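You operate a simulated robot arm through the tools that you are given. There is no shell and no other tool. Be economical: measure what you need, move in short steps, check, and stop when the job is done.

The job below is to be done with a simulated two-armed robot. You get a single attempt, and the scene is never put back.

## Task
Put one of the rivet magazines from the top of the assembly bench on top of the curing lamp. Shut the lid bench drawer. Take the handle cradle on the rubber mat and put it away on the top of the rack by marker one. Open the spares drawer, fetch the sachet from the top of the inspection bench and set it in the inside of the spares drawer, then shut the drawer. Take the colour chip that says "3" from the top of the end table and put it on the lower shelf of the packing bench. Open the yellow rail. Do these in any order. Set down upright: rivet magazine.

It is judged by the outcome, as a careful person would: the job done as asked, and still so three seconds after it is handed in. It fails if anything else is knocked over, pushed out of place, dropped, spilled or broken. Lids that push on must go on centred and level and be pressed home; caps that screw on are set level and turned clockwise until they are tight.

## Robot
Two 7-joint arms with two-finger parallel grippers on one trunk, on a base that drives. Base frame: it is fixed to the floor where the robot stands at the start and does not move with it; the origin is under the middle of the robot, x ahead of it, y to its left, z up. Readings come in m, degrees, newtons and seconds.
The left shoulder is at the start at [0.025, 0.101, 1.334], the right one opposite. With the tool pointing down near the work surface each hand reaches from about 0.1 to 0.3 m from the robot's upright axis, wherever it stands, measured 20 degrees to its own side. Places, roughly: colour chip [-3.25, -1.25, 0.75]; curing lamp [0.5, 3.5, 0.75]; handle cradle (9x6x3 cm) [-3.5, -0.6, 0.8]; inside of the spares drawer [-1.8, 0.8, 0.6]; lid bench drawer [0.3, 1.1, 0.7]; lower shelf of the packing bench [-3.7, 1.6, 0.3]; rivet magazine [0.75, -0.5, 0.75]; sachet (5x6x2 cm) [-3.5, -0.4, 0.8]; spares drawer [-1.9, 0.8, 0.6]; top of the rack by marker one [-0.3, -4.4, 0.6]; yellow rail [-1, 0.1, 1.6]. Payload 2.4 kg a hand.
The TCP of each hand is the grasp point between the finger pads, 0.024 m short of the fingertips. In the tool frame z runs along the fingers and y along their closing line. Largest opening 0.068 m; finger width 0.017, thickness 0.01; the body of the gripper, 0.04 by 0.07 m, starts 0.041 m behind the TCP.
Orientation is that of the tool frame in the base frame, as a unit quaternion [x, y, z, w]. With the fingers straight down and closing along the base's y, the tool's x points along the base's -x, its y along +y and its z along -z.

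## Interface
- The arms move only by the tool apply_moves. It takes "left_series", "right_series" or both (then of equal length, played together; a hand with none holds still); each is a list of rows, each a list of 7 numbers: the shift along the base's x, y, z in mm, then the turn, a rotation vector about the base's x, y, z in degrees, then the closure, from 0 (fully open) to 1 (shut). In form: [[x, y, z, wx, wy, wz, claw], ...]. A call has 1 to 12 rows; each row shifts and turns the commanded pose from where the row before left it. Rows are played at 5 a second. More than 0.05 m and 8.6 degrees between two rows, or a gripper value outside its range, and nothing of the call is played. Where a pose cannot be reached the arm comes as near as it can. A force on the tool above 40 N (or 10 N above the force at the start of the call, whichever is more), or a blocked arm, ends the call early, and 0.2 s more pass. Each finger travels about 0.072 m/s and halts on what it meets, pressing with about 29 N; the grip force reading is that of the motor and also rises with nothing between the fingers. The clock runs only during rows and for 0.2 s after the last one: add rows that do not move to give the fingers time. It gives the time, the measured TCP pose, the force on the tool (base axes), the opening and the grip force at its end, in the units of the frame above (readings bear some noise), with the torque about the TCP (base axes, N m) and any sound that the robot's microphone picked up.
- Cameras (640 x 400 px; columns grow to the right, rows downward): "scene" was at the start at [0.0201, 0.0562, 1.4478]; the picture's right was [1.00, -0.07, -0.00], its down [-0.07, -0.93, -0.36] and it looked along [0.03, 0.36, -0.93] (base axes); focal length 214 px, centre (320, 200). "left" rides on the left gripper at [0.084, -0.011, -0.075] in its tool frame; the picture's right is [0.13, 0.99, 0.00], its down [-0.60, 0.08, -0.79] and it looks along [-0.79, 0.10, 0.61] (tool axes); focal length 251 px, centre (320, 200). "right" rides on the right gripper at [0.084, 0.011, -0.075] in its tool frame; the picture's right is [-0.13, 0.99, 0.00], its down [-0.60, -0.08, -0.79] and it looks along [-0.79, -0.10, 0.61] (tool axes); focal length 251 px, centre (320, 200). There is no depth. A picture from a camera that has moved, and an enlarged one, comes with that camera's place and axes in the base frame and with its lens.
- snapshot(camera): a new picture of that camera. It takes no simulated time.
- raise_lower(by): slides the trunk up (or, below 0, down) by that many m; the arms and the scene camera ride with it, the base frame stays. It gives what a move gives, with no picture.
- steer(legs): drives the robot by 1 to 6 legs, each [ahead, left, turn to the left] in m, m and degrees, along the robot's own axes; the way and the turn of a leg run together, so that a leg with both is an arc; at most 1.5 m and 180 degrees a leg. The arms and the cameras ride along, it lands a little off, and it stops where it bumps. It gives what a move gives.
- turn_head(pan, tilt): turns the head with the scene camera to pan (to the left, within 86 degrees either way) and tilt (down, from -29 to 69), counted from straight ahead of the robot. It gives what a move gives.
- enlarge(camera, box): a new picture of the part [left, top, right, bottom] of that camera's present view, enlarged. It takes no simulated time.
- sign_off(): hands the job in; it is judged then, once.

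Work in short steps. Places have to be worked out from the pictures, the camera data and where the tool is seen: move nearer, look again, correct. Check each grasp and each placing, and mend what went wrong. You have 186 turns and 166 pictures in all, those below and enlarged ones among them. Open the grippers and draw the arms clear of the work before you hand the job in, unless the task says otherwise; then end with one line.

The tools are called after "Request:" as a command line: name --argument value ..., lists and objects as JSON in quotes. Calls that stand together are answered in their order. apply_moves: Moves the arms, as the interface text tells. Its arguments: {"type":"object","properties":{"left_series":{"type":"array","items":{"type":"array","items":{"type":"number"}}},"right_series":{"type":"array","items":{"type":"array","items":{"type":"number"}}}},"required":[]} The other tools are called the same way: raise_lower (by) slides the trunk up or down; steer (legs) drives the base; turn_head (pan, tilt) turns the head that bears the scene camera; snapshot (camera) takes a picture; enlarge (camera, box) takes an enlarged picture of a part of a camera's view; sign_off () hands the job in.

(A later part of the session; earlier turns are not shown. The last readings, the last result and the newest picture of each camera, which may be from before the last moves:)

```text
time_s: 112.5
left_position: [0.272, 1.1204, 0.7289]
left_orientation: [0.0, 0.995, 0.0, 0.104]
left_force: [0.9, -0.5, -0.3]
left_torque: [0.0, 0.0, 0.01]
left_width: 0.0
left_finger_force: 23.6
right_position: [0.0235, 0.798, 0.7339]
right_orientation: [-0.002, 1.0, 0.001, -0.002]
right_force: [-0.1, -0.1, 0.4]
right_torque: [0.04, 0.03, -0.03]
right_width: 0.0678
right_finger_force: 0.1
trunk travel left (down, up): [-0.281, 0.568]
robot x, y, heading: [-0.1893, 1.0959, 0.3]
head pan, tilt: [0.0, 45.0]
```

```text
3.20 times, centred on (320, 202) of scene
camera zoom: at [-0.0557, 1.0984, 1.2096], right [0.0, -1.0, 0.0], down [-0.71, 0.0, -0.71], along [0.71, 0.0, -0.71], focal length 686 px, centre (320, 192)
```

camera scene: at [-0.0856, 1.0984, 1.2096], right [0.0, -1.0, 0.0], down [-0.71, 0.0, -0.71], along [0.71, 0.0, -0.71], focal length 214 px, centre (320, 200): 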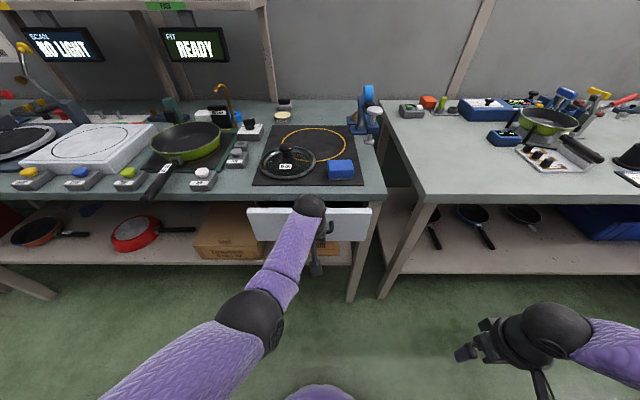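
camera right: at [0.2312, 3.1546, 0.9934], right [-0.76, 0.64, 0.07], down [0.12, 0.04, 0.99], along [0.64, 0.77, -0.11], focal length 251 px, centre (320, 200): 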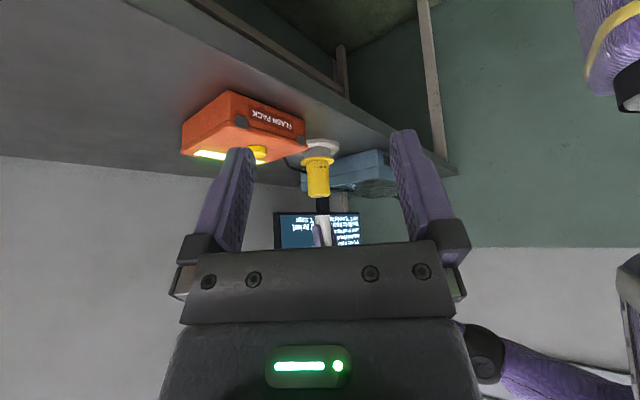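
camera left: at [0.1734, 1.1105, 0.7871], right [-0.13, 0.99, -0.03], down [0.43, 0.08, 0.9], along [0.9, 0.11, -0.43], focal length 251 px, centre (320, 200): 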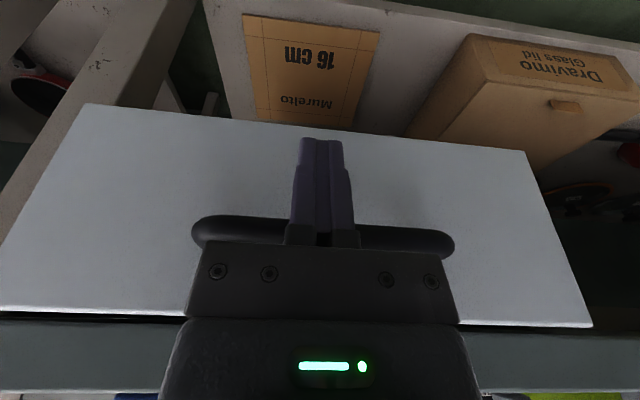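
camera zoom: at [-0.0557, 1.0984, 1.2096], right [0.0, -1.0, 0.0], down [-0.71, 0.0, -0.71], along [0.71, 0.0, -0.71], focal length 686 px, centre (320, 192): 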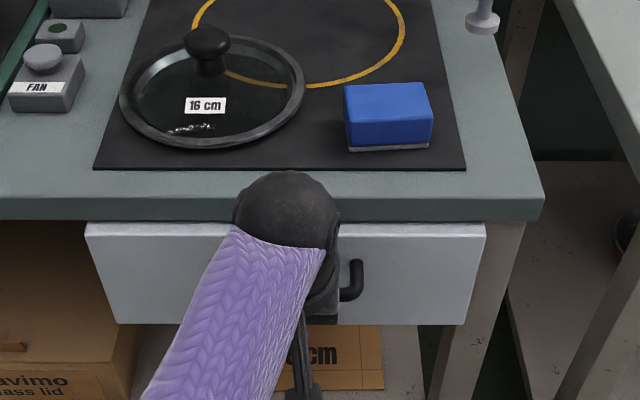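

The gap is nearly closed; I push 20 mm more and check for force.

Request:
steer --legs '[[0.02, 0, 0]]'

Request:
enlarge --camera "scene" --box '[220, 140, 420, 265]'

```text
time_s: 113.3
left_position: [0.291, 1.12, 0.731]
left_orientation: [-0.001, 0.995, 0.0, 0.104]
left_force: [-6.8, 0.2, -4.8]
left_torque: [-0.01, -0.1, 0.06]
left_width: 0.0
left_finger_force: 23.6
right_position: [0.0426, 0.7972, 0.7333]
right_orientation: [-0.002, 1.0, 0.0, -0.001]
right_force: [-0.3, -0.8, -0.3]
right_torque: [0.04, 0.01, 0.01]
right_width: 0.068
right_finger_force: 0.0
trunk travel left (down, up): [-0.281, 0.568]
robot x, y, heading: [-0.17, 1.0998, 0.3]
head pan, tilt: [0.0, 45.0]
```

```text
3.20 times, centred on (320, 202) of scene
camera zoom: at [-0.0358, 1.0984, 1.2096], right [0.0, -1.0, 0.0], down [-0.71, 0.0, -0.71], along [0.71, 0.0, -0.71], focal length 686 px, centre (320, 192)
```

zoom: 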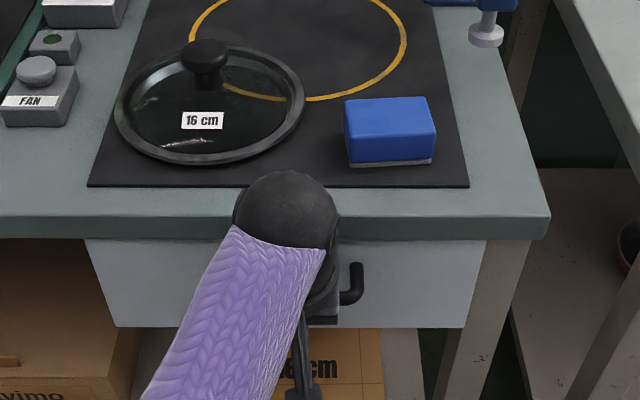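

The panel is now flush under the bench edge with a little resistance. I press by arm a few mm to make sure it is home.

Request:
apply_moves --left_series '[[4, 0, 0, 0, 0, 0, 1], [4, 0, 0, 0, 0, 0, 1], [0, 0, 0, 0, 0, 0, 1]]'

Request:
snapshot --camera "left"

```text
time_s: 113.8
left_position: [0.2908, 1.1189, 0.7268]
left_orientation: [-0.002, 0.995, 0.001, 0.096]
left_force: [-18.9, -0.2, 2.3]
left_torque: [0.01, -0.44, 0.12]
left_width: 0.0002
left_finger_force: 23.5
right_position: [0.041, 0.7977, 0.7346]
right_orientation: [-0.003, 1.0, 0.001, 0.001]
right_force: [0.4, -0.1, -0.2]
right_torque: [0.03, 0.01, 0.01]
right_width: 0.0681
right_finger_force: 0.0
trunk travel left (down, up): [-0.281, 0.568]
robot x, y, heading: [-0.1717, 1.1006, 0.1]
head pan, tilt: [0.0, 45.0]
stopped in row 2 (left hand): the force on the tool passed its limit at 47 N (the readings are from after the stop); the commanded pose is now the measured one
```

```text
106 pictures are left
camera left: at [0.1944, 1.1102, 0.7861], right [-0.13, 0.99, -0.02], down [0.44, 0.08, 0.89], along [0.89, 0.1, -0.45], focal length 251 px, centre (320, 200)
```

left: 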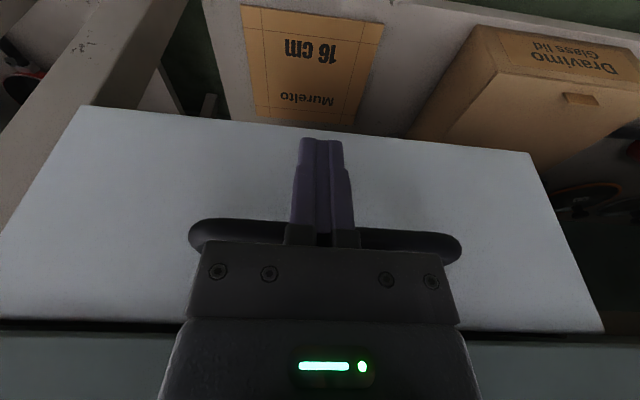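

Hard stop reached: the drawer is shut. I back off, raise the trunk and turn around to survey the yellow rail.

Request:
steer --legs '[[-0.35, 0, 0], [0, 0, 120]]'

Request:
raise_lower --by 0.3

Request:
turn_head --pan 60 --tilt 10

Request:
snapshot --camera "scene"

```text
time_s: 121.2
left_position: [-0.7806, 1.4847, 0.7278]
left_orientation: [0.866, -0.491, -0.085, -0.047]
left_force: [1.7, -0.3, 0.5]
left_torque: [0.0, -0.05, 0.01]
left_width: 0.0
left_finger_force: 23.8
right_position: [-0.3748, 1.4333, 0.734]
right_orientation: [0.87, -0.493, 0.0, 0.001]
right_force: [-0.2, 0.6, -0.2]
right_torque: [0.01, 0.0, -0.03]
right_width: 0.0681
right_finger_force: 0.0
trunk travel left (down, up): [-0.281, 0.568]
robot x, y, heading: [-0.5263, 1.0982, 121.0]
head pan, tilt: [0.0, 45.0]
```

```text
time_s: 124.2
left_position: [-0.7821, 1.4845, 1.0347]
left_orientation: [0.865, -0.491, -0.092, -0.051]
left_force: [0.1, 0.2, -0.1]
left_torque: [0.0, -0.01, -0.01]
left_width: 0.0
left_finger_force: 23.6
right_position: [-0.375, 1.4326, 1.034]
right_orientation: [0.87, -0.494, 0.0, 0.002]
right_force: [-0.1, -0.2, 0.2]
right_torque: [-0.02, -0.02, -0.01]
right_width: 0.0681
right_finger_force: 0.1
trunk travel left (down, up): [-0.581, 0.268]
robot x, y, heading: [-0.5254, 1.0976, 120.8]
head pan, tilt: [0.0, 45.0]
```

```text
time_s: 125.5
left_position: [-0.7806, 1.4861, 1.0362]
left_orientation: [0.865, -0.491, -0.092, -0.051]
left_force: [-0.4, 0.0, 1.2]
left_torque: [0.03, -0.01, -0.02]
left_width: 0.0
left_finger_force: 23.5
right_position: [-0.3756, 1.4333, 1.0331]
right_orientation: [0.87, -0.492, 0.001, 0.001]
right_force: [-0.1, -0.5, -0.1]
right_torque: [0.04, -0.01, 0.04]
right_width: 0.0682
right_finger_force: 0.2
trunk travel left (down, up): [-0.581, 0.268]
robot x, y, heading: [-0.5234, 1.0984, 120.9]
head pan, tilt: [60.0, 10.0]
```

```text
105 pictures are left
camera scene: at [-0.6264, 1.1096, 1.5664], right [-0.02, 1.0, 0.0], down [0.17, 0.0, -0.98], along [-0.98, -0.01, -0.17], focal length 214 px, centre (320, 200)
```

scene: 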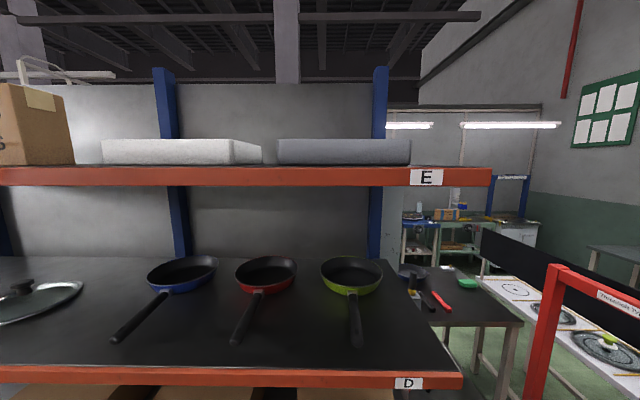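

A rack stands at x≈-1. I look further left, toward y≈0.1.

Request:
turn_head --pan 86 --tilt 5

Request:
snapshot --camera "scene"

```text
time_s: 126.4
left_position: [-0.7828, 1.4856, 1.0356]
left_orientation: [0.864, -0.492, -0.092, -0.051]
left_force: [0.1, 0.1, -0.6]
left_torque: [-0.02, 0.0, 0.02]
left_width: 0.0
left_finger_force: 23.6
right_position: [-0.3748, 1.433, 1.033]
right_orientation: [0.87, -0.493, 0.0, 0.001]
right_force: [1.1, 0.5, -0.2]
right_torque: [-0.01, 0.01, -0.04]
right_width: 0.0682
right_finger_force: 0.0
trunk travel left (down, up): [-0.581, 0.268]
robot x, y, heading: [-0.5263, 1.0943, 121.0]
head pan, tilt: [85.9, 5.0]
```

```text
104 pictures are left
camera scene: at [-0.6155, 1.0696, 1.5745], right [-0.45, 0.89, 0.0], down [0.08, 0.04, -1.0], along [-0.89, -0.45, -0.09], focal length 214 px, centre (320, 200)
```

scene: 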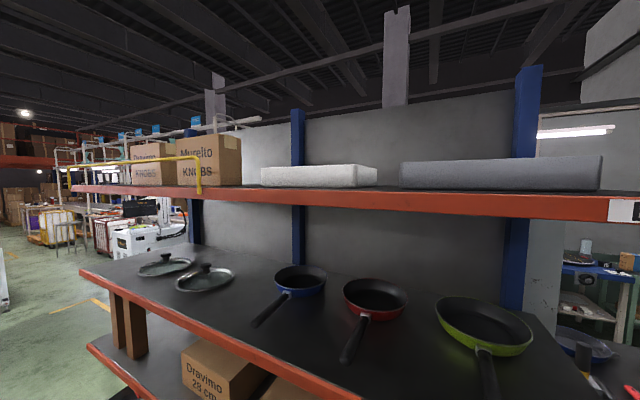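

The yellow rail guards boxes on the upper shelf. I zoom on it.

Request:
enlarge --camera "scene" --box '[50, 120, 250, 220]'

```text
3.20 times, centred on (150, 170) of scene
camera zoom: at [-0.6155, 1.0696, 1.5745], right [-0.45, 0.89, 0.0], down [0.08, 0.04, -1.0], along [-0.89, -0.45, -0.09], focal length 686 px, centre (864, 296)
```

zoom: 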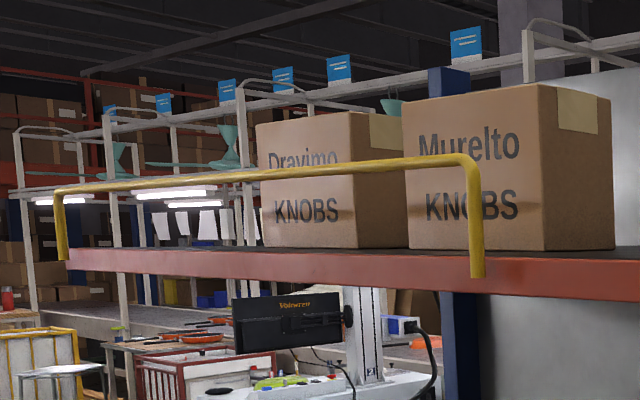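

The rail is a U-bar from y≈-0.4 to 0.5 at x≈-0.97, posts z 1.50–1.60. I retract the left arm, then drive diagonally to (-0.3, 0.05) and face -x.

Request:
apply_moves --left_series '[[20, -34, 0, 0, 0, 0, 1], [20, -34, 0, 0, 0, 0, 1], [20, -34, 0, 0, 0, 0, 1], [20, -34, 0, 0, 0, 0, 0.5], [0, 0, 0, 0, 0, 0, 0]]'

Request:
steer --legs '[[-1.0, 0.37, 0], [0, 0, 59]]'

Request:
turn_head --pan 0 --tilt 0

Request:
snapshot --camera "scene"

```text
time_s: 127.6
left_position: [-0.7164, 1.4666, 0.9812]
left_orientation: [0.864, -0.492, -0.091, -0.052]
left_force: [0.1, 0.5, -0.1]
left_torque: [-0.02, -0.01, -0.01]
left_width: 0.068
left_finger_force: 0.1
left hand out of reach, approached as far as the arm can: row 1, 2, 3, 4
right_position: [-0.3753, 1.4309, 1.0346]
right_orientation: [0.87, -0.493, 0.0, 0.001]
right_force: [0.3, -0.8, 0.1]
right_torque: [-0.03, 0.0, 0.0]
right_width: 0.0679
right_finger_force: 0.0
trunk travel left (down, up): [-0.581, 0.268]
robot x, y, heading: [-0.5255, 1.0969, 121.0]
head pan, tilt: [85.9, 5.0]
```

```text
time_s: 135.7
left_position: [-0.7636, 0.0903, 0.9818]
left_orientation: [0.995, -0.008, -0.104, 0.001]
left_force: [0.0, 0.0, 0.4]
left_torque: [0.03, 0.04, 0.01]
left_width: 0.0682
left_finger_force: 0.1
right_position: [-0.5545, 0.3635, 1.0342]
right_orientation: [1.0, -0.006, 0.002, 0.001]
right_force: [0.1, -0.7, 0.0]
right_torque: [-0.02, 0.01, 0.0]
right_width: 0.068
right_finger_force: 0.0
trunk travel left (down, up): [-0.581, 0.268]
robot x, y, heading: [-0.3505, 0.0593, 179.2]
head pan, tilt: [85.9, 5.0]
```

```text
time_s: 137.2
left_position: [-0.7634, 0.0899, 0.9818]
left_orientation: [0.994, -0.009, -0.104, 0.0]
left_force: [0.3, 0.0, -0.4]
left_torque: [0.0, 0.02, -0.03]
left_width: 0.068
left_finger_force: 0.1
right_position: [-0.5546, 0.3632, 1.0334]
right_orientation: [1.0, -0.007, 0.001, 0.001]
right_force: [0.3, 0.2, -0.4]
right_torque: [0.0, 0.0, -0.06]
right_width: 0.0681
right_finger_force: 0.1
trunk travel left (down, up): [-0.581, 0.268]
robot x, y, heading: [-0.3482, 0.0607, 178.9]
head pan, tilt: [0.0, 0.0]
```

```text
102 pictures are left
camera scene: at [-0.455, 0.0621, 1.5825], right [0.01, 1.0, 0.0], down [0.0, 0.0, -1.0], along [-1.0, 0.01, 0.0], focal length 214 px, centre (320, 200)
```

scene: 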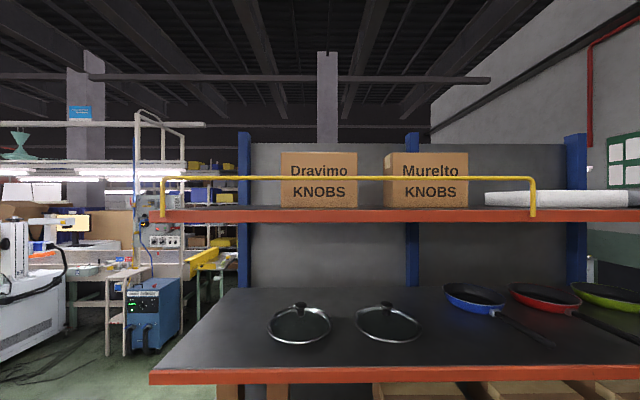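

I zoom in on both rail ends to see the hinge.

Request:
enlarge --camera "scene" --box '[145, 165, 225, 230]'

Request:
enlarge --camera "scene" --box '[480, 165, 560, 230]'

```text
6.15 times, centred on (185, 198) of scene
camera zoom: at [-0.455, 0.0621, 1.5825], right [0.01, 1.0, 0.0], down [0.0, 0.0, -1.0], along [-1.0, 0.01, 0.0], focal length 1320 px, centre (1151, 215)
```

zoom: 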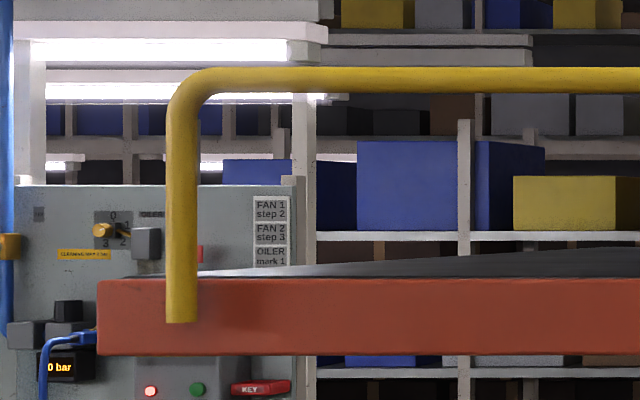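

```text
6.15 times, centred on (520, 198) of scene
camera zoom: at [-0.455, 0.0621, 1.5825], right [0.01, 1.0, 0.0], down [0.0, 0.0, -1.0], along [-1.0, 0.01, 0.0], focal length 1320 px, centre (-911, 215)
```

zoom: 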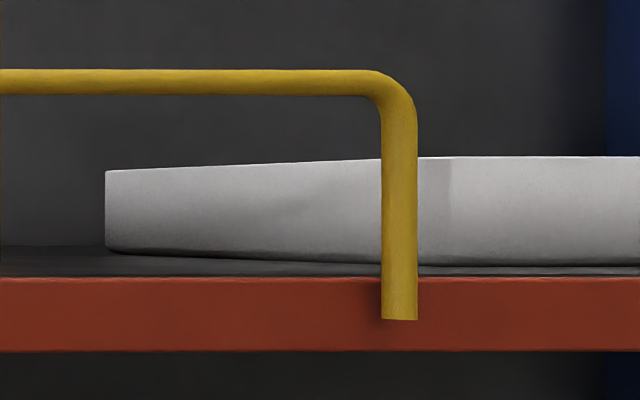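

It appears hinged at both post bottoms (bar ≈ x -0.95, z 1.63). I'll hook the bar from above with closed fingers and pull outward. First back up and raise the trunk fully.

Request:
steer --legs '[[-0.13, 0, 0]]'

Request:
raise_lower --by 0.26

Request:
apply_moves --left_series '[[0, 0, 40, 0, 4, 0, 0.5], [0, 0, 40, 0, 4, 0, 1], [0, 0, 40, 0, 4, 0, 1], [0, 0, 40, 0, 4, 0, 1], [0, 0, 40, 0, 4, 0, 1], [0, 0, 40, 0, 4, 0, 1], [0, 0, 40, 0, 4, 0, 1], [0, 0, 40, 0, 4, 0, 1], [0, 0, 40, 0, 0, 0, 1], [0, 0, 40, 0, 0, 0, 1], [0, 0, 40, 0, 0, 0, 1], [0, 0, 0, 0, 0, 0, 1]]'

Request:
snapshot --camera "left"

```text
time_s: 138.5
left_position: [-0.632, 0.0892, 0.9809]
left_orientation: [0.994, -0.01, -0.105, 0.0]
left_force: [0.1, -0.7, 0.2]
left_torque: [-0.01, 0.02, -0.02]
left_width: 0.068
left_finger_force: 0.0
right_position: [-0.4247, 0.3622, 1.0322]
right_orientation: [1.0, -0.007, 0.001, 0.0]
right_force: [-0.1, 0.5, 0.7]
right_torque: [0.0, -0.03, -0.01]
right_width: 0.0681
right_finger_force: 0.0
trunk travel left (down, up): [-0.581, 0.268]
robot x, y, heading: [-0.221, 0.0567, 179.1]
head pan, tilt: [0.0, 0.0]
```

```text
time_s: 141.2
left_position: [-0.634, 0.0882, 1.2424]
left_orientation: [0.994, -0.008, -0.105, -0.001]
left_force: [0.5, -0.5, -0.7]
left_torque: [0.01, 0.01, 0.0]
left_width: 0.068
left_finger_force: 0.0
right_position: [-0.4254, 0.3625, 1.2941]
right_orientation: [1.0, -0.007, 0.002, 0.001]
right_force: [-0.2, 0.8, 0.4]
right_torque: [0.01, -0.02, 0.0]
right_width: 0.0681
right_finger_force: 0.0
trunk travel left (down, up): [-0.841, 0.008]
robot x, y, heading: [-0.2188, 0.0596, 179.2]
head pan, tilt: [0.0, 0.0]
```

```text
time_s: 143.8
left_position: [-0.6581, 0.1005, 1.6754]
left_orientation: [0.92, -0.016, -0.391, -0.006]
left_force: [-0.3, 0.9, -0.4]
left_torque: [0.02, -0.01, -0.02]
left_width: 0.0
left_finger_force: 23.9
left hand out of reach, approached as far as the arm can: row 9, 10, 11
right_position: [-0.4264, 0.3626, 1.2938]
right_orientation: [1.0, -0.008, 0.001, 0.0]
right_force: [-0.2, 0.6, 0.1]
right_torque: [0.01, -0.01, 0.01]
right_width: 0.0681
right_finger_force: 0.1
trunk travel left (down, up): [-0.841, 0.008]
robot x, y, heading: [-0.2189, 0.0577, 179.1]
head pan, tilt: [0.0, 0.0]
```

```text
99 pictures are left
camera left: at [-0.5453, 0.1084, 1.6675], right [0.06, -0.99, -0.09], down [0.15, -0.08, 0.99], along [-0.99, -0.07, 0.14], focal length 251 px, centre (320, 200)
```

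left: 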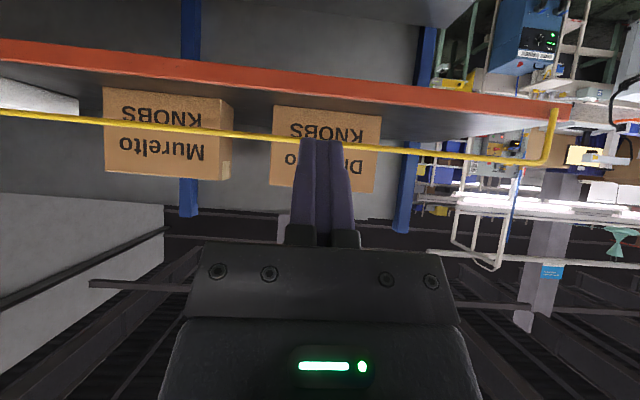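

Bar confirmed at z≈1.632; box faces are ~9 cm behind the beam front. I shift right 0.1 m to hook between the boxes, raise slightly, and drive forward so the fingertips pass over the bar.

Request:
raise_lower --by 0.008

Request:
steer --legs '[[0, -0.1, 0], [0.25, 0, 0]]'

Request:
snapshot --camera "left"

Request:
snapshot --camera "scene"

```text
time_s: 144.4
left_position: [-0.658, 0.099, 1.683]
left_orientation: [0.92, -0.016, -0.391, -0.005]
left_force: [-0.3, 0.8, -1.0]
left_torque: [-0.01, -0.04, 0.01]
left_width: 0.0001
left_finger_force: 23.2
right_position: [-0.4255, 0.3627, 1.3017]
right_orientation: [1.0, -0.008, 0.001, 0.001]
right_force: [0.2, 0.0, -0.3]
right_torque: [0.0, -0.02, 0.0]
right_width: 0.0678
right_finger_force: 0.0
trunk travel left (down, up): [-0.849, 0.0]
robot x, y, heading: [-0.2195, 0.0625, 179.1]
head pan, tilt: [0.0, 0.0]
```

```text
time_s: 147.0
left_position: [-0.9125, 0.2028, 1.6827]
left_orientation: [0.92, -0.016, -0.391, -0.006]
left_force: [0.3, -0.5, -0.5]
left_torque: [-0.01, -0.01, -0.03]
left_width: 0.0001
left_finger_force: 23.9
right_position: [-0.6814, 0.4659, 1.3021]
right_orientation: [1.0, -0.007, 0.0, 0.001]
right_force: [0.1, -0.1, -0.8]
right_torque: [0.0, 0.01, 0.01]
right_width: 0.0679
right_finger_force: 0.0
trunk travel left (down, up): [-0.849, 0.0]
robot x, y, heading: [-0.4773, 0.1598, 179.1]
head pan, tilt: [0.0, 0.0]
```

```text
98 pictures are left
camera left: at [-0.801, 0.2119, 1.6753], right [0.06, -0.99, -0.09], down [0.15, -0.08, 0.99], along [-0.99, -0.07, 0.14], focal length 251 px, centre (320, 200)
```

left: 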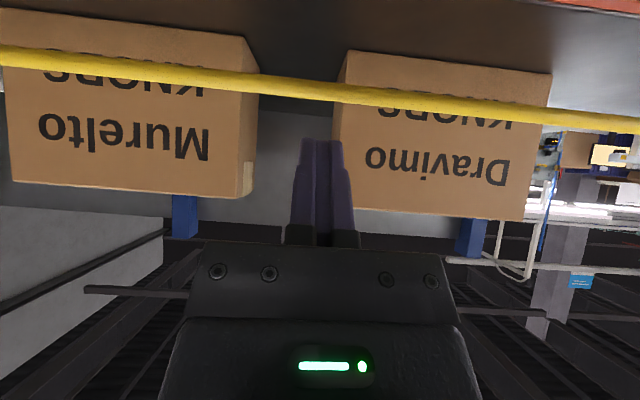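

```text
97 pictures are left
camera scene: at [-0.5769, 0.1641, 1.8506], right [0.02, 1.0, 0.0], down [0.0, 0.0, -1.0], along [-1.0, 0.02, 0.0], focal length 214 px, centre (320, 200)
```

scene: 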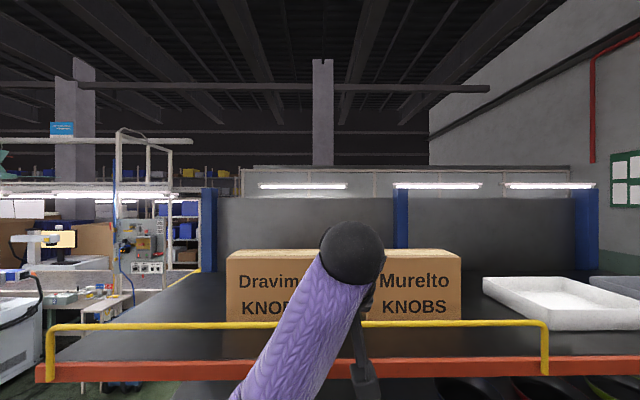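

I zoom in to see the gap between the bar and boxes.

Request:
enlarge --camera "scene" --box '[200, 240, 480, 390]'

```text
2.29 times, centred on (340, 315) of scene
camera zoom: at [-0.5769, 0.1641, 1.8506], right [0.02, 1.0, 0.0], down [0.0, 0.0, -1.0], along [-1.0, 0.02, 0.0], focal length 490 px, centre (274, -63)
```

zoom: 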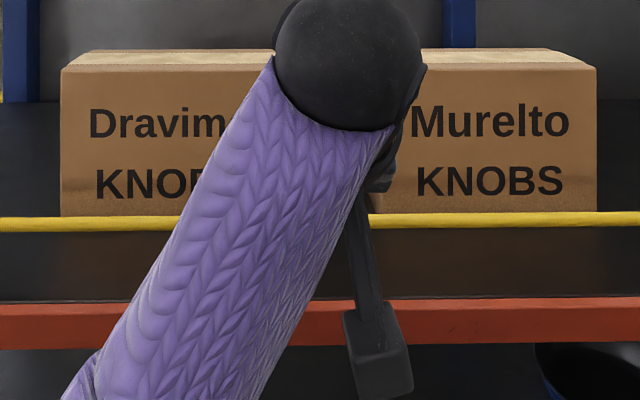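

Boxes' faces are at x≈-1.048, so there's ~9 cm clear behind the bar. I drive 0.065 forward and lower the trunk 0.045.

Request:
steer --legs '[[0.065, 0, 0]]'

Request:
raise_lower --by -0.045

Request:
snapshot --camera "left"

```text
time_s: 148.0
left_position: [-0.9804, 0.2047, 1.6825]
left_orientation: [0.92, -0.015, -0.391, -0.005]
left_force: [-0.8, 0.4, 0.3]
left_torque: [0.04, -0.01, 0.01]
left_width: 0.0001
left_finger_force: 23.9
right_position: [-0.7481, 0.4664, 1.3007]
right_orientation: [1.0, -0.008, 0.001, 0.0]
right_force: [0.2, 0.9, -0.4]
right_torque: [0.03, -0.03, 0.0]
right_width: 0.0678
right_finger_force: 0.1
trunk travel left (down, up): [-0.849, 0.0]
robot x, y, heading: [-0.5455, 0.1591, 179.2]
head pan, tilt: [0.0, 0.0]
```

```text
time_s: 148.9
left_position: [-0.978, 0.2053, 1.6395]
left_orientation: [0.92, -0.014, -0.391, -0.004]
left_force: [-0.1, -0.1, -0.3]
left_torque: [-0.02, -0.02, 0.02]
left_width: 0.0
left_finger_force: 23.5
right_position: [-0.7474, 0.4672, 1.2576]
right_orientation: [1.0, -0.008, 0.001, 0.001]
right_force: [0.2, 0.8, -0.4]
right_torque: [0.04, -0.02, 0.01]
right_width: 0.068
right_finger_force: 0.1
trunk travel left (down, up): [-0.804, 0.045]
robot x, y, heading: [-0.5458, 0.1608, 179.0]
head pan, tilt: [0.0, 0.0]
```

```text
95 pictures are left
camera left: at [-0.8658, 0.2131, 1.6306], right [0.06, -0.99, -0.09], down [0.15, -0.08, 0.99], along [-0.99, -0.07, 0.14], focal length 251 px, centre (320, 200)
```

left: 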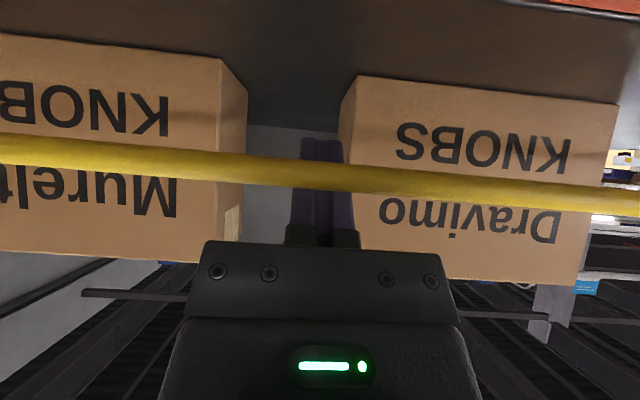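

The bar is in front of my fingers now. I pull by driving back 60 mm.

Request:
steer --legs '[[-0.06, 0, 0]]'

Request:
snapshot --camera "left"

Request:
snapshot --camera "scene"

```text
time_s: 149.8
left_position: [-0.9183, 0.2036, 1.6378]
left_orientation: [0.92, -0.017, -0.391, -0.005]
left_force: [0.9, 0.5, 0.6]
left_torque: [0.01, 0.02, 0.02]
left_width: 0.0003
left_finger_force: 23.3
right_position: [-0.686, 0.4658, 1.2586]
right_orientation: [1.0, -0.009, 0.001, 0.001]
right_force: [-0.3, 0.4, 0.4]
right_torque: [0.0, 0.05, 0.01]
right_width: 0.0679
right_finger_force: 0.2
trunk travel left (down, up): [-0.804, 0.045]
robot x, y, heading: [-0.4843, 0.1609, 179.0]
head pan, tilt: [0.0, 0.0]
```

```text
94 pictures are left
camera left: at [-0.8055, 0.2126, 1.6307], right [0.06, -0.99, -0.09], down [0.15, -0.08, 0.99], along [-0.99, -0.07, 0.14], focal length 251 px, centre (320, 200)
```

left: 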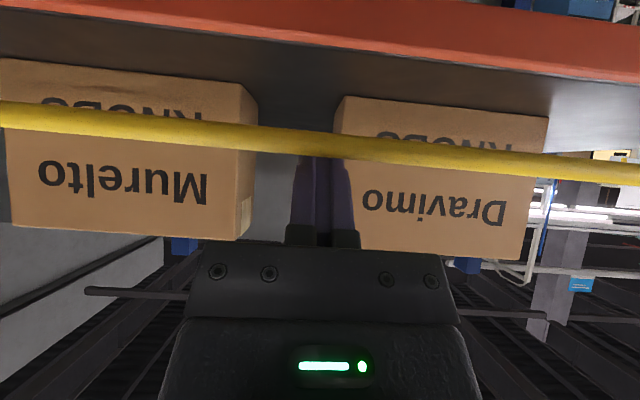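

```text
93 pictures are left
camera scene: at [-0.5815, 0.1644, 1.8056], right [0.02, 1.0, 0.0], down [0.0, 0.0, -1.0], along [-1.0, 0.02, 0.0], focal length 214 px, centre (320, 200)
```

scene: 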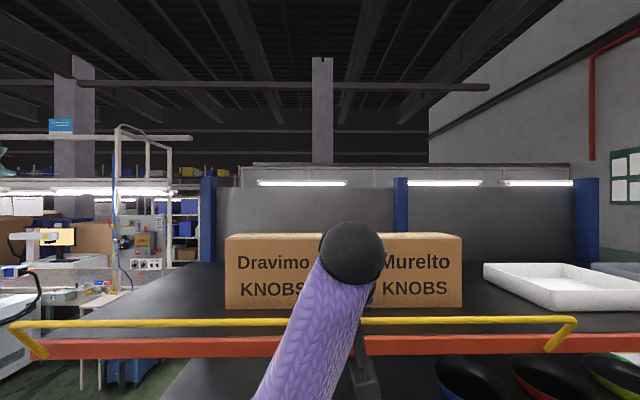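

The rail swings outward on bottom hinges. I now push down while backing off.

Request:
steer --legs '[[-0.03, 0, 0]]'

Request:
raise_lower --by -0.06

Request:
snapshot --camera "scene"

Request:
snapshot --camera "left"

```text
time_s: 150.7
left_position: [-0.8913, 0.2031, 1.6384]
left_orientation: [0.92, -0.016, -0.391, -0.004]
left_force: [-0.4, 0.3, 0.9]
left_torque: [-0.03, 0.03, 0.03]
left_width: 0.0
left_finger_force: 23.8
right_position: [-0.6584, 0.4646, 1.2564]
right_orientation: [1.0, -0.009, 0.003, 0.001]
right_force: [-0.2, -0.1, -0.2]
right_torque: [-0.02, -0.03, 0.01]
right_width: 0.068
right_finger_force: 0.1
trunk travel left (down, up): [-0.804, 0.045]
robot x, y, heading: [-0.4523, 0.1625, 178.9]
head pan, tilt: [0.0, 0.0]
```

```text
time_s: 151.7
left_position: [-0.8893, 0.2034, 1.5778]
left_orientation: [0.92, -0.016, -0.391, -0.005]
left_force: [-0.8, -0.4, 0.9]
left_torque: [0.0, 0.01, 0.03]
left_width: 0.0002
left_finger_force: 23.6
right_position: [-0.6575, 0.4663, 1.1966]
right_orientation: [1.0, -0.008, 0.001, 0.001]
right_force: [-0.2, -0.2, -0.5]
right_torque: [-0.02, -0.02, -0.02]
right_width: 0.0678
right_finger_force: 0.1
trunk travel left (down, up): [-0.744, 0.105]
robot x, y, heading: [-0.4514, 0.1632, 179.0]
head pan, tilt: [0.0, 0.0]
```

```text
92 pictures are left
camera scene: at [-0.5528, 0.1639, 1.7456], right [0.02, 1.0, 0.0], down [0.0, 0.0, -1.0], along [-1.0, 0.02, 0.0], focal length 214 px, centre (320, 200)
```

scene: 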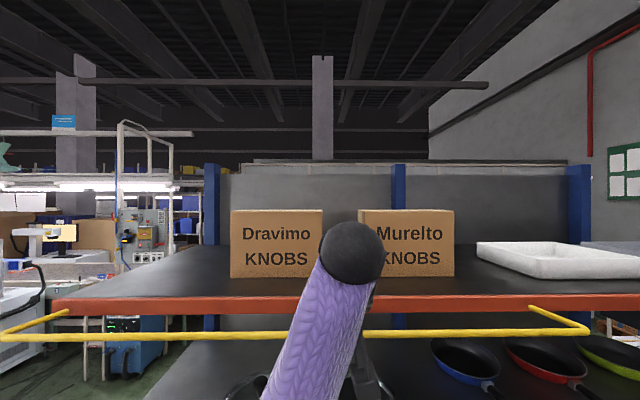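

```text
91 pictures are left
camera left: at [-0.7764, 0.2119, 1.5704], right [0.06, -0.99, -0.09], down [0.15, -0.08, 0.99], along [-0.99, -0.07, 0.14], focal length 251 px, centre (320, 200)
```

left: 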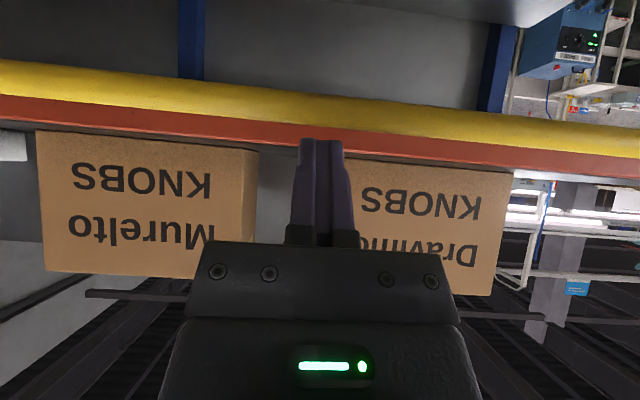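

The rail lies nearly horizontal now. I push down a further 0.09 to see whether it goes lower or hits its stop.

Request:
raise_lower --by -0.09

Request:
snapshot --camera "scene"

```text
time_s: 152.5
left_position: [-0.8905, 0.2028, 1.5233]
left_orientation: [0.915, -0.015, -0.404, -0.008]
left_force: [-4.3, 0.5, 10.4]
left_torque: [0.09, -0.34, 0.02]
left_width: 0.0
left_finger_force: 23.6
right_position: [-0.6577, 0.4656, 1.1332]
right_orientation: [1.0, -0.009, 0.002, 0.0]
right_force: [0.0, 0.3, 0.1]
right_torque: [0.0, 0.0, -0.02]
right_width: 0.0681
right_finger_force: 0.1
trunk travel left (down, up): [-0.682, 0.167]
robot x, y, heading: [-0.451, 0.1588, 178.9]
head pan, tilt: [0.0, 0.0]
stopped: the force on the tool passed its limit at 82 N (the readings are from after the stop); the commanded pose is now the measured one
```

```text
90 pictures are left
camera scene: at [-0.5545, 0.164, 1.6826], right [0.02, 1.0, 0.0], down [0.0, 0.0, -1.0], along [-1.0, 0.02, 0.0], focal length 214 px, centre (320, 200)
```

scene: 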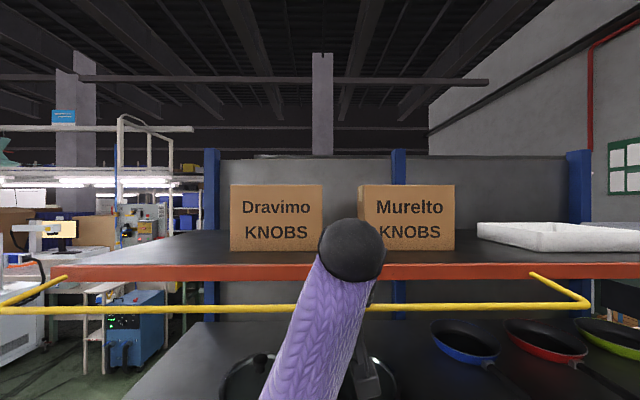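

The stop was hit at about horizontal: the rail is open. I lift the hand out of the U and back away.

Request:
raise_lower --by 0.13

Request:
steer --legs '[[-0.32, 0, 0]]'

Request:
turn_head --pan 30 --tilt 15

Request:
snapshot --camera "scene"

```text
time_s: 154.1
left_position: [-0.8895, 0.2033, 1.6513]
left_orientation: [0.916, -0.015, -0.402, -0.008]
left_force: [0.6, 0.0, -0.1]
left_torque: [-0.02, -0.03, -0.01]
left_width: 0.0
left_finger_force: 23.5
right_position: [-0.657, 0.4659, 1.2638]
right_orientation: [1.0, -0.009, 0.001, 0.001]
right_force: [-0.6, 0.1, -0.1]
right_torque: [-0.01, 0.0, 0.01]
right_width: 0.068
right_finger_force: 0.0
trunk travel left (down, up): [-0.812, 0.037]
robot x, y, heading: [-0.4511, 0.161, 179.0]
head pan, tilt: [0.0, 0.0]
```

```text
time_s: 156.2
left_position: [-0.5758, 0.1978, 1.6515]
left_orientation: [0.916, -0.014, -0.402, -0.007]
left_force: [0.8, -1.3, -0.7]
left_torque: [0.02, -0.01, 0.01]
left_width: 0.0
left_finger_force: 23.9
right_position: [-0.3434, 0.4614, 1.2653]
right_orientation: [1.0, -0.008, 0.0, 0.001]
right_force: [0.3, -0.2, 0.1]
right_torque: [0.0, -0.01, -0.02]
right_width: 0.0678
right_finger_force: 0.1
trunk travel left (down, up): [-0.812, 0.037]
robot x, y, heading: [-0.1395, 0.1571, 178.7]
head pan, tilt: [0.0, 0.0]
```

```text
time_s: 157.2
left_position: [-0.5767, 0.198, 1.6513]
left_orientation: [0.916, -0.014, -0.402, -0.008]
left_force: [-1.0, 0.4, 0.2]
left_torque: [-0.02, 0.03, 0.01]
left_width: 0.0
left_finger_force: 23.8
right_position: [-0.3452, 0.4599, 1.2646]
right_orientation: [1.0, -0.008, 0.003, 0.001]
right_force: [-0.1, -1.3, 0.7]
right_torque: [-0.02, 0.03, 0.0]
right_width: 0.0683
right_finger_force: 0.1
trunk travel left (down, up): [-0.812, 0.037]
robot x, y, heading: [-0.1381, 0.159, 179.2]
head pan, tilt: [30.0, 15.0]
```

```text
89 pictures are left
camera scene: at [-0.2311, 0.112, 1.7891], right [-0.49, 0.87, 0.0], down [0.23, 0.13, -0.97], along [-0.84, -0.47, -0.26], focal length 214 px, centre (320, 200)
```

scene: 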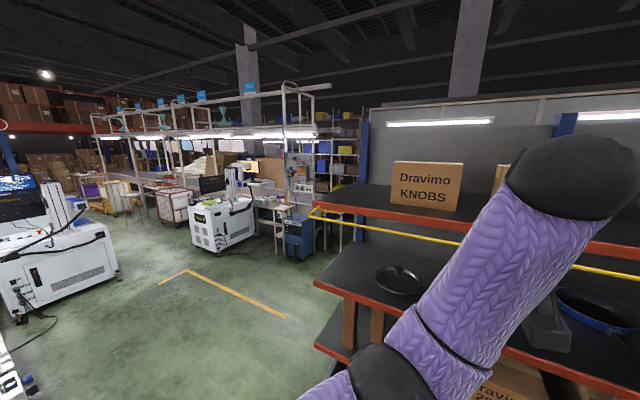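

The rail stays open. I bring the left arm down to a carry pose.

Request:
apply_moves --left_series '[[0, 0, -40, 0, -4, 0, 1], [0, 0, -40, 0, -4, 0, 1], [0, 0, -40, 0, -4, 0, 1], [0, 0, -40, 0, -4, 0, 1], [0, 0, -40, 0, -4, 0, 1], [0, 0, -40, 0, -4, 0, 0.5], [0, 0, -40, 0, -6, 0, 0], [0, 0, -40, 0, -6, 0, 0], [20, 0, -40, 0, -6, 0, 0], [20, 0, -30, 0, -6, 0, 0], [20, 0, 0, 0, 0, 0, 0], [20, 0, 0, 0, 0, 0, 0]]'

Request:
raise_lower --by -0.25

Request:
steer --legs '[[0, 1.05, 0]]'

Request:
turn_head --pan -10 --tilt 15

Request:
snapshot --camera "scene"

```text
time_s: 159.8
left_position: [-0.5071, 0.1882, 1.2647]
left_orientation: [1.0, -0.002, -0.006, -0.009]
left_force: [0.0, -0.1, 0.3]
left_torque: [-0.03, -0.02, 0.01]
left_width: 0.0681
left_finger_force: 0.0
right_position: [-0.3445, 0.4604, 1.265]
right_orientation: [1.0, -0.008, 0.002, 0.001]
right_force: [0.0, 1.1, 1.1]
right_torque: [0.02, 0.01, -0.01]
right_width: 0.0681
right_finger_force: 0.0
trunk travel left (down, up): [-0.812, 0.037]
robot x, y, heading: [-0.139, 0.151, 178.8]
head pan, tilt: [30.0, 15.0]
```

```text
time_s: 162.3
left_position: [-0.5024, 0.187, 1.012]
left_orientation: [1.0, -0.004, -0.001, -0.003]
left_force: [0.1, -0.4, -0.1]
left_torque: [0.0, 0.0, 0.01]
left_width: 0.0677
left_finger_force: 0.0
right_position: [-0.3448, 0.4598, 1.0131]
right_orientation: [1.0, -0.008, 0.0, 0.001]
right_force: [-0.1, 0.2, -0.4]
right_torque: [0.01, 0.03, -0.01]
right_width: 0.0678
right_finger_force: 0.2
trunk travel left (down, up): [-0.562, 0.287]
robot x, y, heading: [-0.1383, 0.1574, 179.1]
head pan, tilt: [30.0, 15.0]
```

```text
time_s: 166.5
left_position: [-0.5388, -0.5967, 1.0111]
left_orientation: [0.999, 0.033, -0.002, 0.004]
left_force: [-0.1, 0.6, -0.1]
left_torque: [-0.02, 0.0, 0.0]
left_width: 0.0681
left_finger_force: 0.0
right_position: [-0.3959, -0.3061, 1.014]
right_orientation: [1.0, 0.025, 0.002, 0.001]
right_force: [-0.1, 0.4, 0.0]
right_torque: [-0.01, 0.01, -0.02]
right_width: 0.0678
right_finger_force: 0.1
trunk travel left (down, up): [-0.562, 0.287]
robot x, y, heading: [-0.1704, -0.5964, -177.0]
head pan, tilt: [30.0, 15.0]
stopped in leg 1: the robot was blocked; the commanded pose is now the measured one
```

```text
time_s: 167.6
left_position: [-0.5361, -0.5961, 1.0096]
left_orientation: [0.999, 0.033, -0.002, 0.002]
left_force: [0.4, 1.5, 0.4]
left_torque: [0.02, -0.02, 0.01]
left_width: 0.0681
left_finger_force: 0.1
right_position: [-0.3956, -0.3061, 1.0148]
right_orientation: [1.0, 0.025, 0.001, 0.001]
right_force: [0.5, -0.5, 0.1]
right_torque: [-0.03, -0.01, 0.01]
right_width: 0.0682
right_finger_force: 0.0
trunk travel left (down, up): [-0.562, 0.287]
robot x, y, heading: [-0.1676, -0.5955, -176.9]
head pan, tilt: [-10.0, 15.0]
```

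```text
88 pictures are left
camera scene: at [-0.2793, -0.5839, 1.5389], right [0.12, 0.99, 0.0], down [0.26, -0.03, -0.97], along [-0.96, 0.12, -0.26], focal length 214 px, centre (320, 200)
```

scene: 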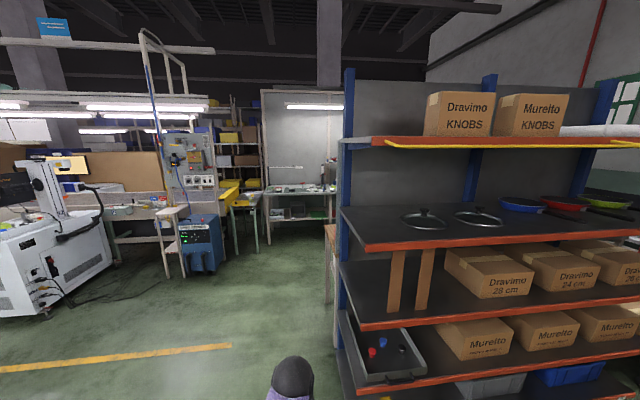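

The base bumped something on its left. I look there.

Request:
turn_head --pan 86 --tilt 45

Request:
snapshot --camera "scene"

```text
time_s: 169.3
left_position: [-0.5376, -0.5962, 1.0097]
left_orientation: [0.999, 0.032, -0.001, 0.004]
left_force: [-0.3, 0.0, -0.8]
left_torque: [-0.01, 0.0, 0.03]
left_width: 0.0681
left_finger_force: 0.0
right_position: [-0.3944, -0.3049, 1.0136]
right_orientation: [1.0, 0.025, 0.001, 0.0]
right_force: [-0.3, -0.2, -0.3]
right_torque: [-0.04, 0.0, 0.02]
right_width: 0.068
right_finger_force: 0.0
trunk travel left (down, up): [-0.562, 0.287]
robot x, y, heading: [-0.1702, -0.596, -177.2]
head pan, tilt: [85.9, 45.0]
```

```text
87 pictures are left
camera scene: at [-0.1883, -0.6768, 1.4921], right [-1.0, 0.02, 0.0], down [0.02, 0.71, -0.71], along [-0.02, -0.71, -0.71], focal length 214 px, centre (320, 200)
```

scene: 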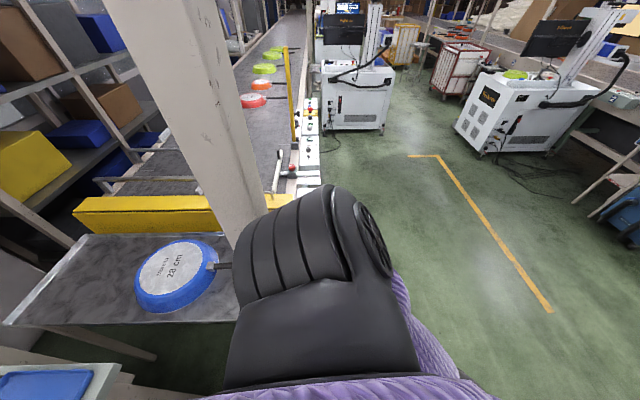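

A column stands at about x≥0, y≈-1 on the left. I move ahead, then diagonal to clear it, and head for -x at y≈-1.1.

Request:
steer --legs '[[0.33, 0, -3], [0.1, 0.6, 0], [1.0, 0, 0]]'

Request:
turn_head --pan 0 --tilt 20

Request:
snapshot --camera "scene"

```text
time_s: 179.2
left_position: [-1.9539, -1.1918, 1.0109]
left_orientation: [1.0, 0.015, -0.001, 0.004]
left_force: [0.0, -0.8, 0.6]
left_torque: [0.02, -0.03, 0.03]
left_width: 0.0681
left_finger_force: 0.1
right_position: [-1.8012, -0.9064, 1.0154]
right_orientation: [1.0, 0.007, 0.002, 0.001]
right_force: [-0.5, -0.1, -0.8]
right_torque: [-0.03, 0.0, -0.05]
right_width: 0.0679
right_finger_force: 0.1
trunk travel left (down, up): [-0.562, 0.287]
robot x, y, heading: [-1.587, -1.2027, -179.1]
head pan, tilt: [85.9, 45.0]
```

```text
time_s: 180.8
left_position: [-1.9541, -1.1928, 1.0094]
left_orientation: [1.0, 0.015, -0.002, 0.004]
left_force: [0.9, 0.3, 0.3]
left_torque: [-0.03, 0.0, -0.03]
left_width: 0.0679
left_finger_force: 0.1
right_position: [-1.8005, -0.9085, 1.0151]
right_orientation: [1.0, 0.007, 0.002, 0.001]
right_force: [-0.3, -0.3, -0.4]
right_torque: [0.03, 0.01, 0.01]
right_width: 0.0681
right_finger_force: 0.1
trunk travel left (down, up): [-0.562, 0.287]
robot x, y, heading: [-1.5885, -1.203, -179.2]
head pan, tilt: [0.0, 20.0]
```

```text
86 pictures are left
camera scene: at [-1.697, -1.2062, 1.5307], right [-0.01, 1.0, 0.0], down [0.34, 0.0, -0.94], along [-0.94, -0.01, -0.34], focal length 214 px, centre (320, 200)
```

scene: 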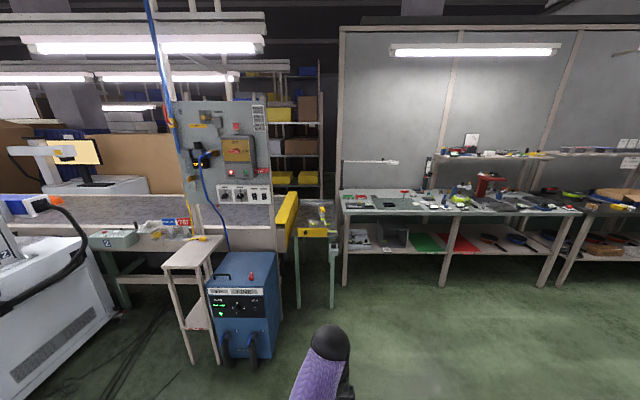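

The end table is dead ahead and the inspection bench to its right. I drive 0.7 m closer and look down.

Request:
steer --legs '[[0.75, 0, 0]]'

Request:
turn_head --pan 0 --tilt 35

Request:
snapshot --camera "scene"

```text
time_s: 185.0
left_position: [-2.729, -1.2226, 1.009]
left_orientation: [1.0, 0.027, -0.002, 0.004]
left_force: [-0.2, -0.3, 0.1]
left_torque: [-0.01, 0.0, 0.0]
left_width: 0.0682
left_finger_force: 0.1
right_position: [-2.5817, -0.9317, 1.0139]
right_orientation: [1.0, 0.019, 0.002, 0.0]
right_force: [1.3, -0.3, -0.4]
right_torque: [0.02, -0.03, -0.01]
right_width: 0.0679
right_finger_force: 0.1
trunk travel left (down, up): [-0.562, 0.287]
robot x, y, heading: [-2.3621, -1.2241, -177.6]
head pan, tilt: [0.0, 20.0]
```

```text
time_s: 185.8
left_position: [-2.7282, -1.2232, 1.0109]
left_orientation: [1.0, 0.027, -0.002, 0.004]
left_force: [0.5, -0.2, 0.3]
left_torque: [0.03, -0.01, 0.02]
left_width: 0.0681
left_finger_force: 0.1
right_position: [-2.5831, -0.9325, 1.0137]
right_orientation: [1.0, 0.019, 0.002, 0.001]
right_force: [-0.3, 0.4, 0.3]
right_torque: [0.0, 0.01, -0.01]
right_width: 0.068
right_finger_force: 0.1
trunk travel left (down, up): [-0.562, 0.287]
robot x, y, heading: [-2.3641, -1.2239, -177.8]
head pan, tilt: [0.0, 35.0]
```

```text
85 pictures are left
camera scene: at [-2.4658, -1.2285, 1.507], right [-0.04, 1.0, 0.0], down [0.57, 0.02, -0.82], along [-0.82, -0.03, -0.57], focal length 214 px, centre (320, 200)
```

scene: 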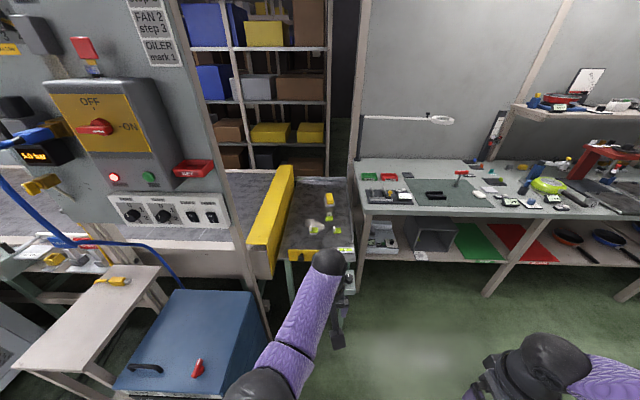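

I zoom in on the end table and the inspection bench.

Request:
enlarge --camera "scene" --box '[270, 175, 366, 265]'

Request:
enlarge --camera "scene" --box '[350, 140, 570, 270]'

```text
4.44 times, centred on (318, 220) of scene
camera zoom: at [-2.4658, -1.2285, 1.507], right [-0.04, 1.0, 0.0], down [0.57, 0.02, -0.82], along [-0.82, -0.03, -0.57], focal length 953 px, centre (329, 111)
```

zoom: 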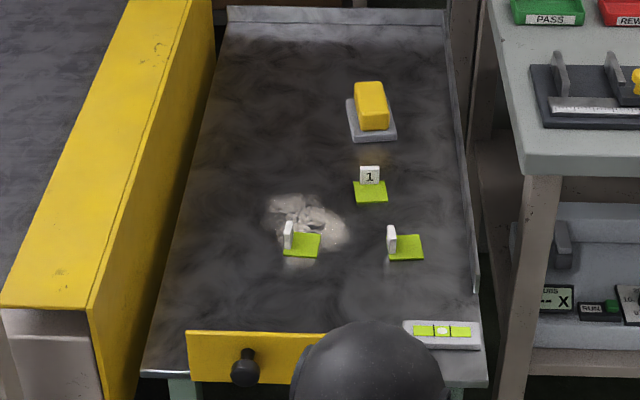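

```text
2.91 times, centred on (460, 205) of scene
camera zoom: at [-2.4658, -1.2285, 1.507], right [-0.04, 1.0, 0.0], down [0.57, 0.02, -0.82], along [-0.82, -0.03, -0.57], focal length 624 px, centre (-87, 186)
```

zoom: 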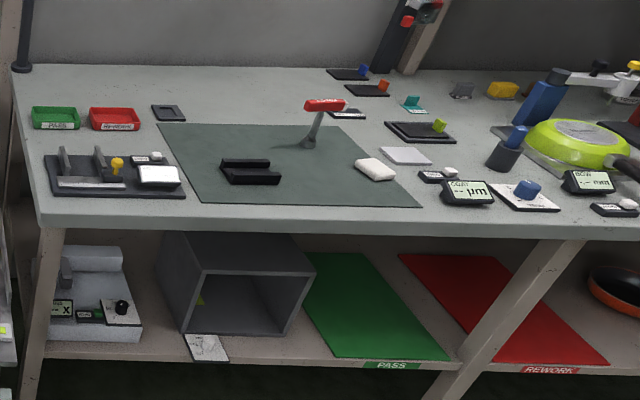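

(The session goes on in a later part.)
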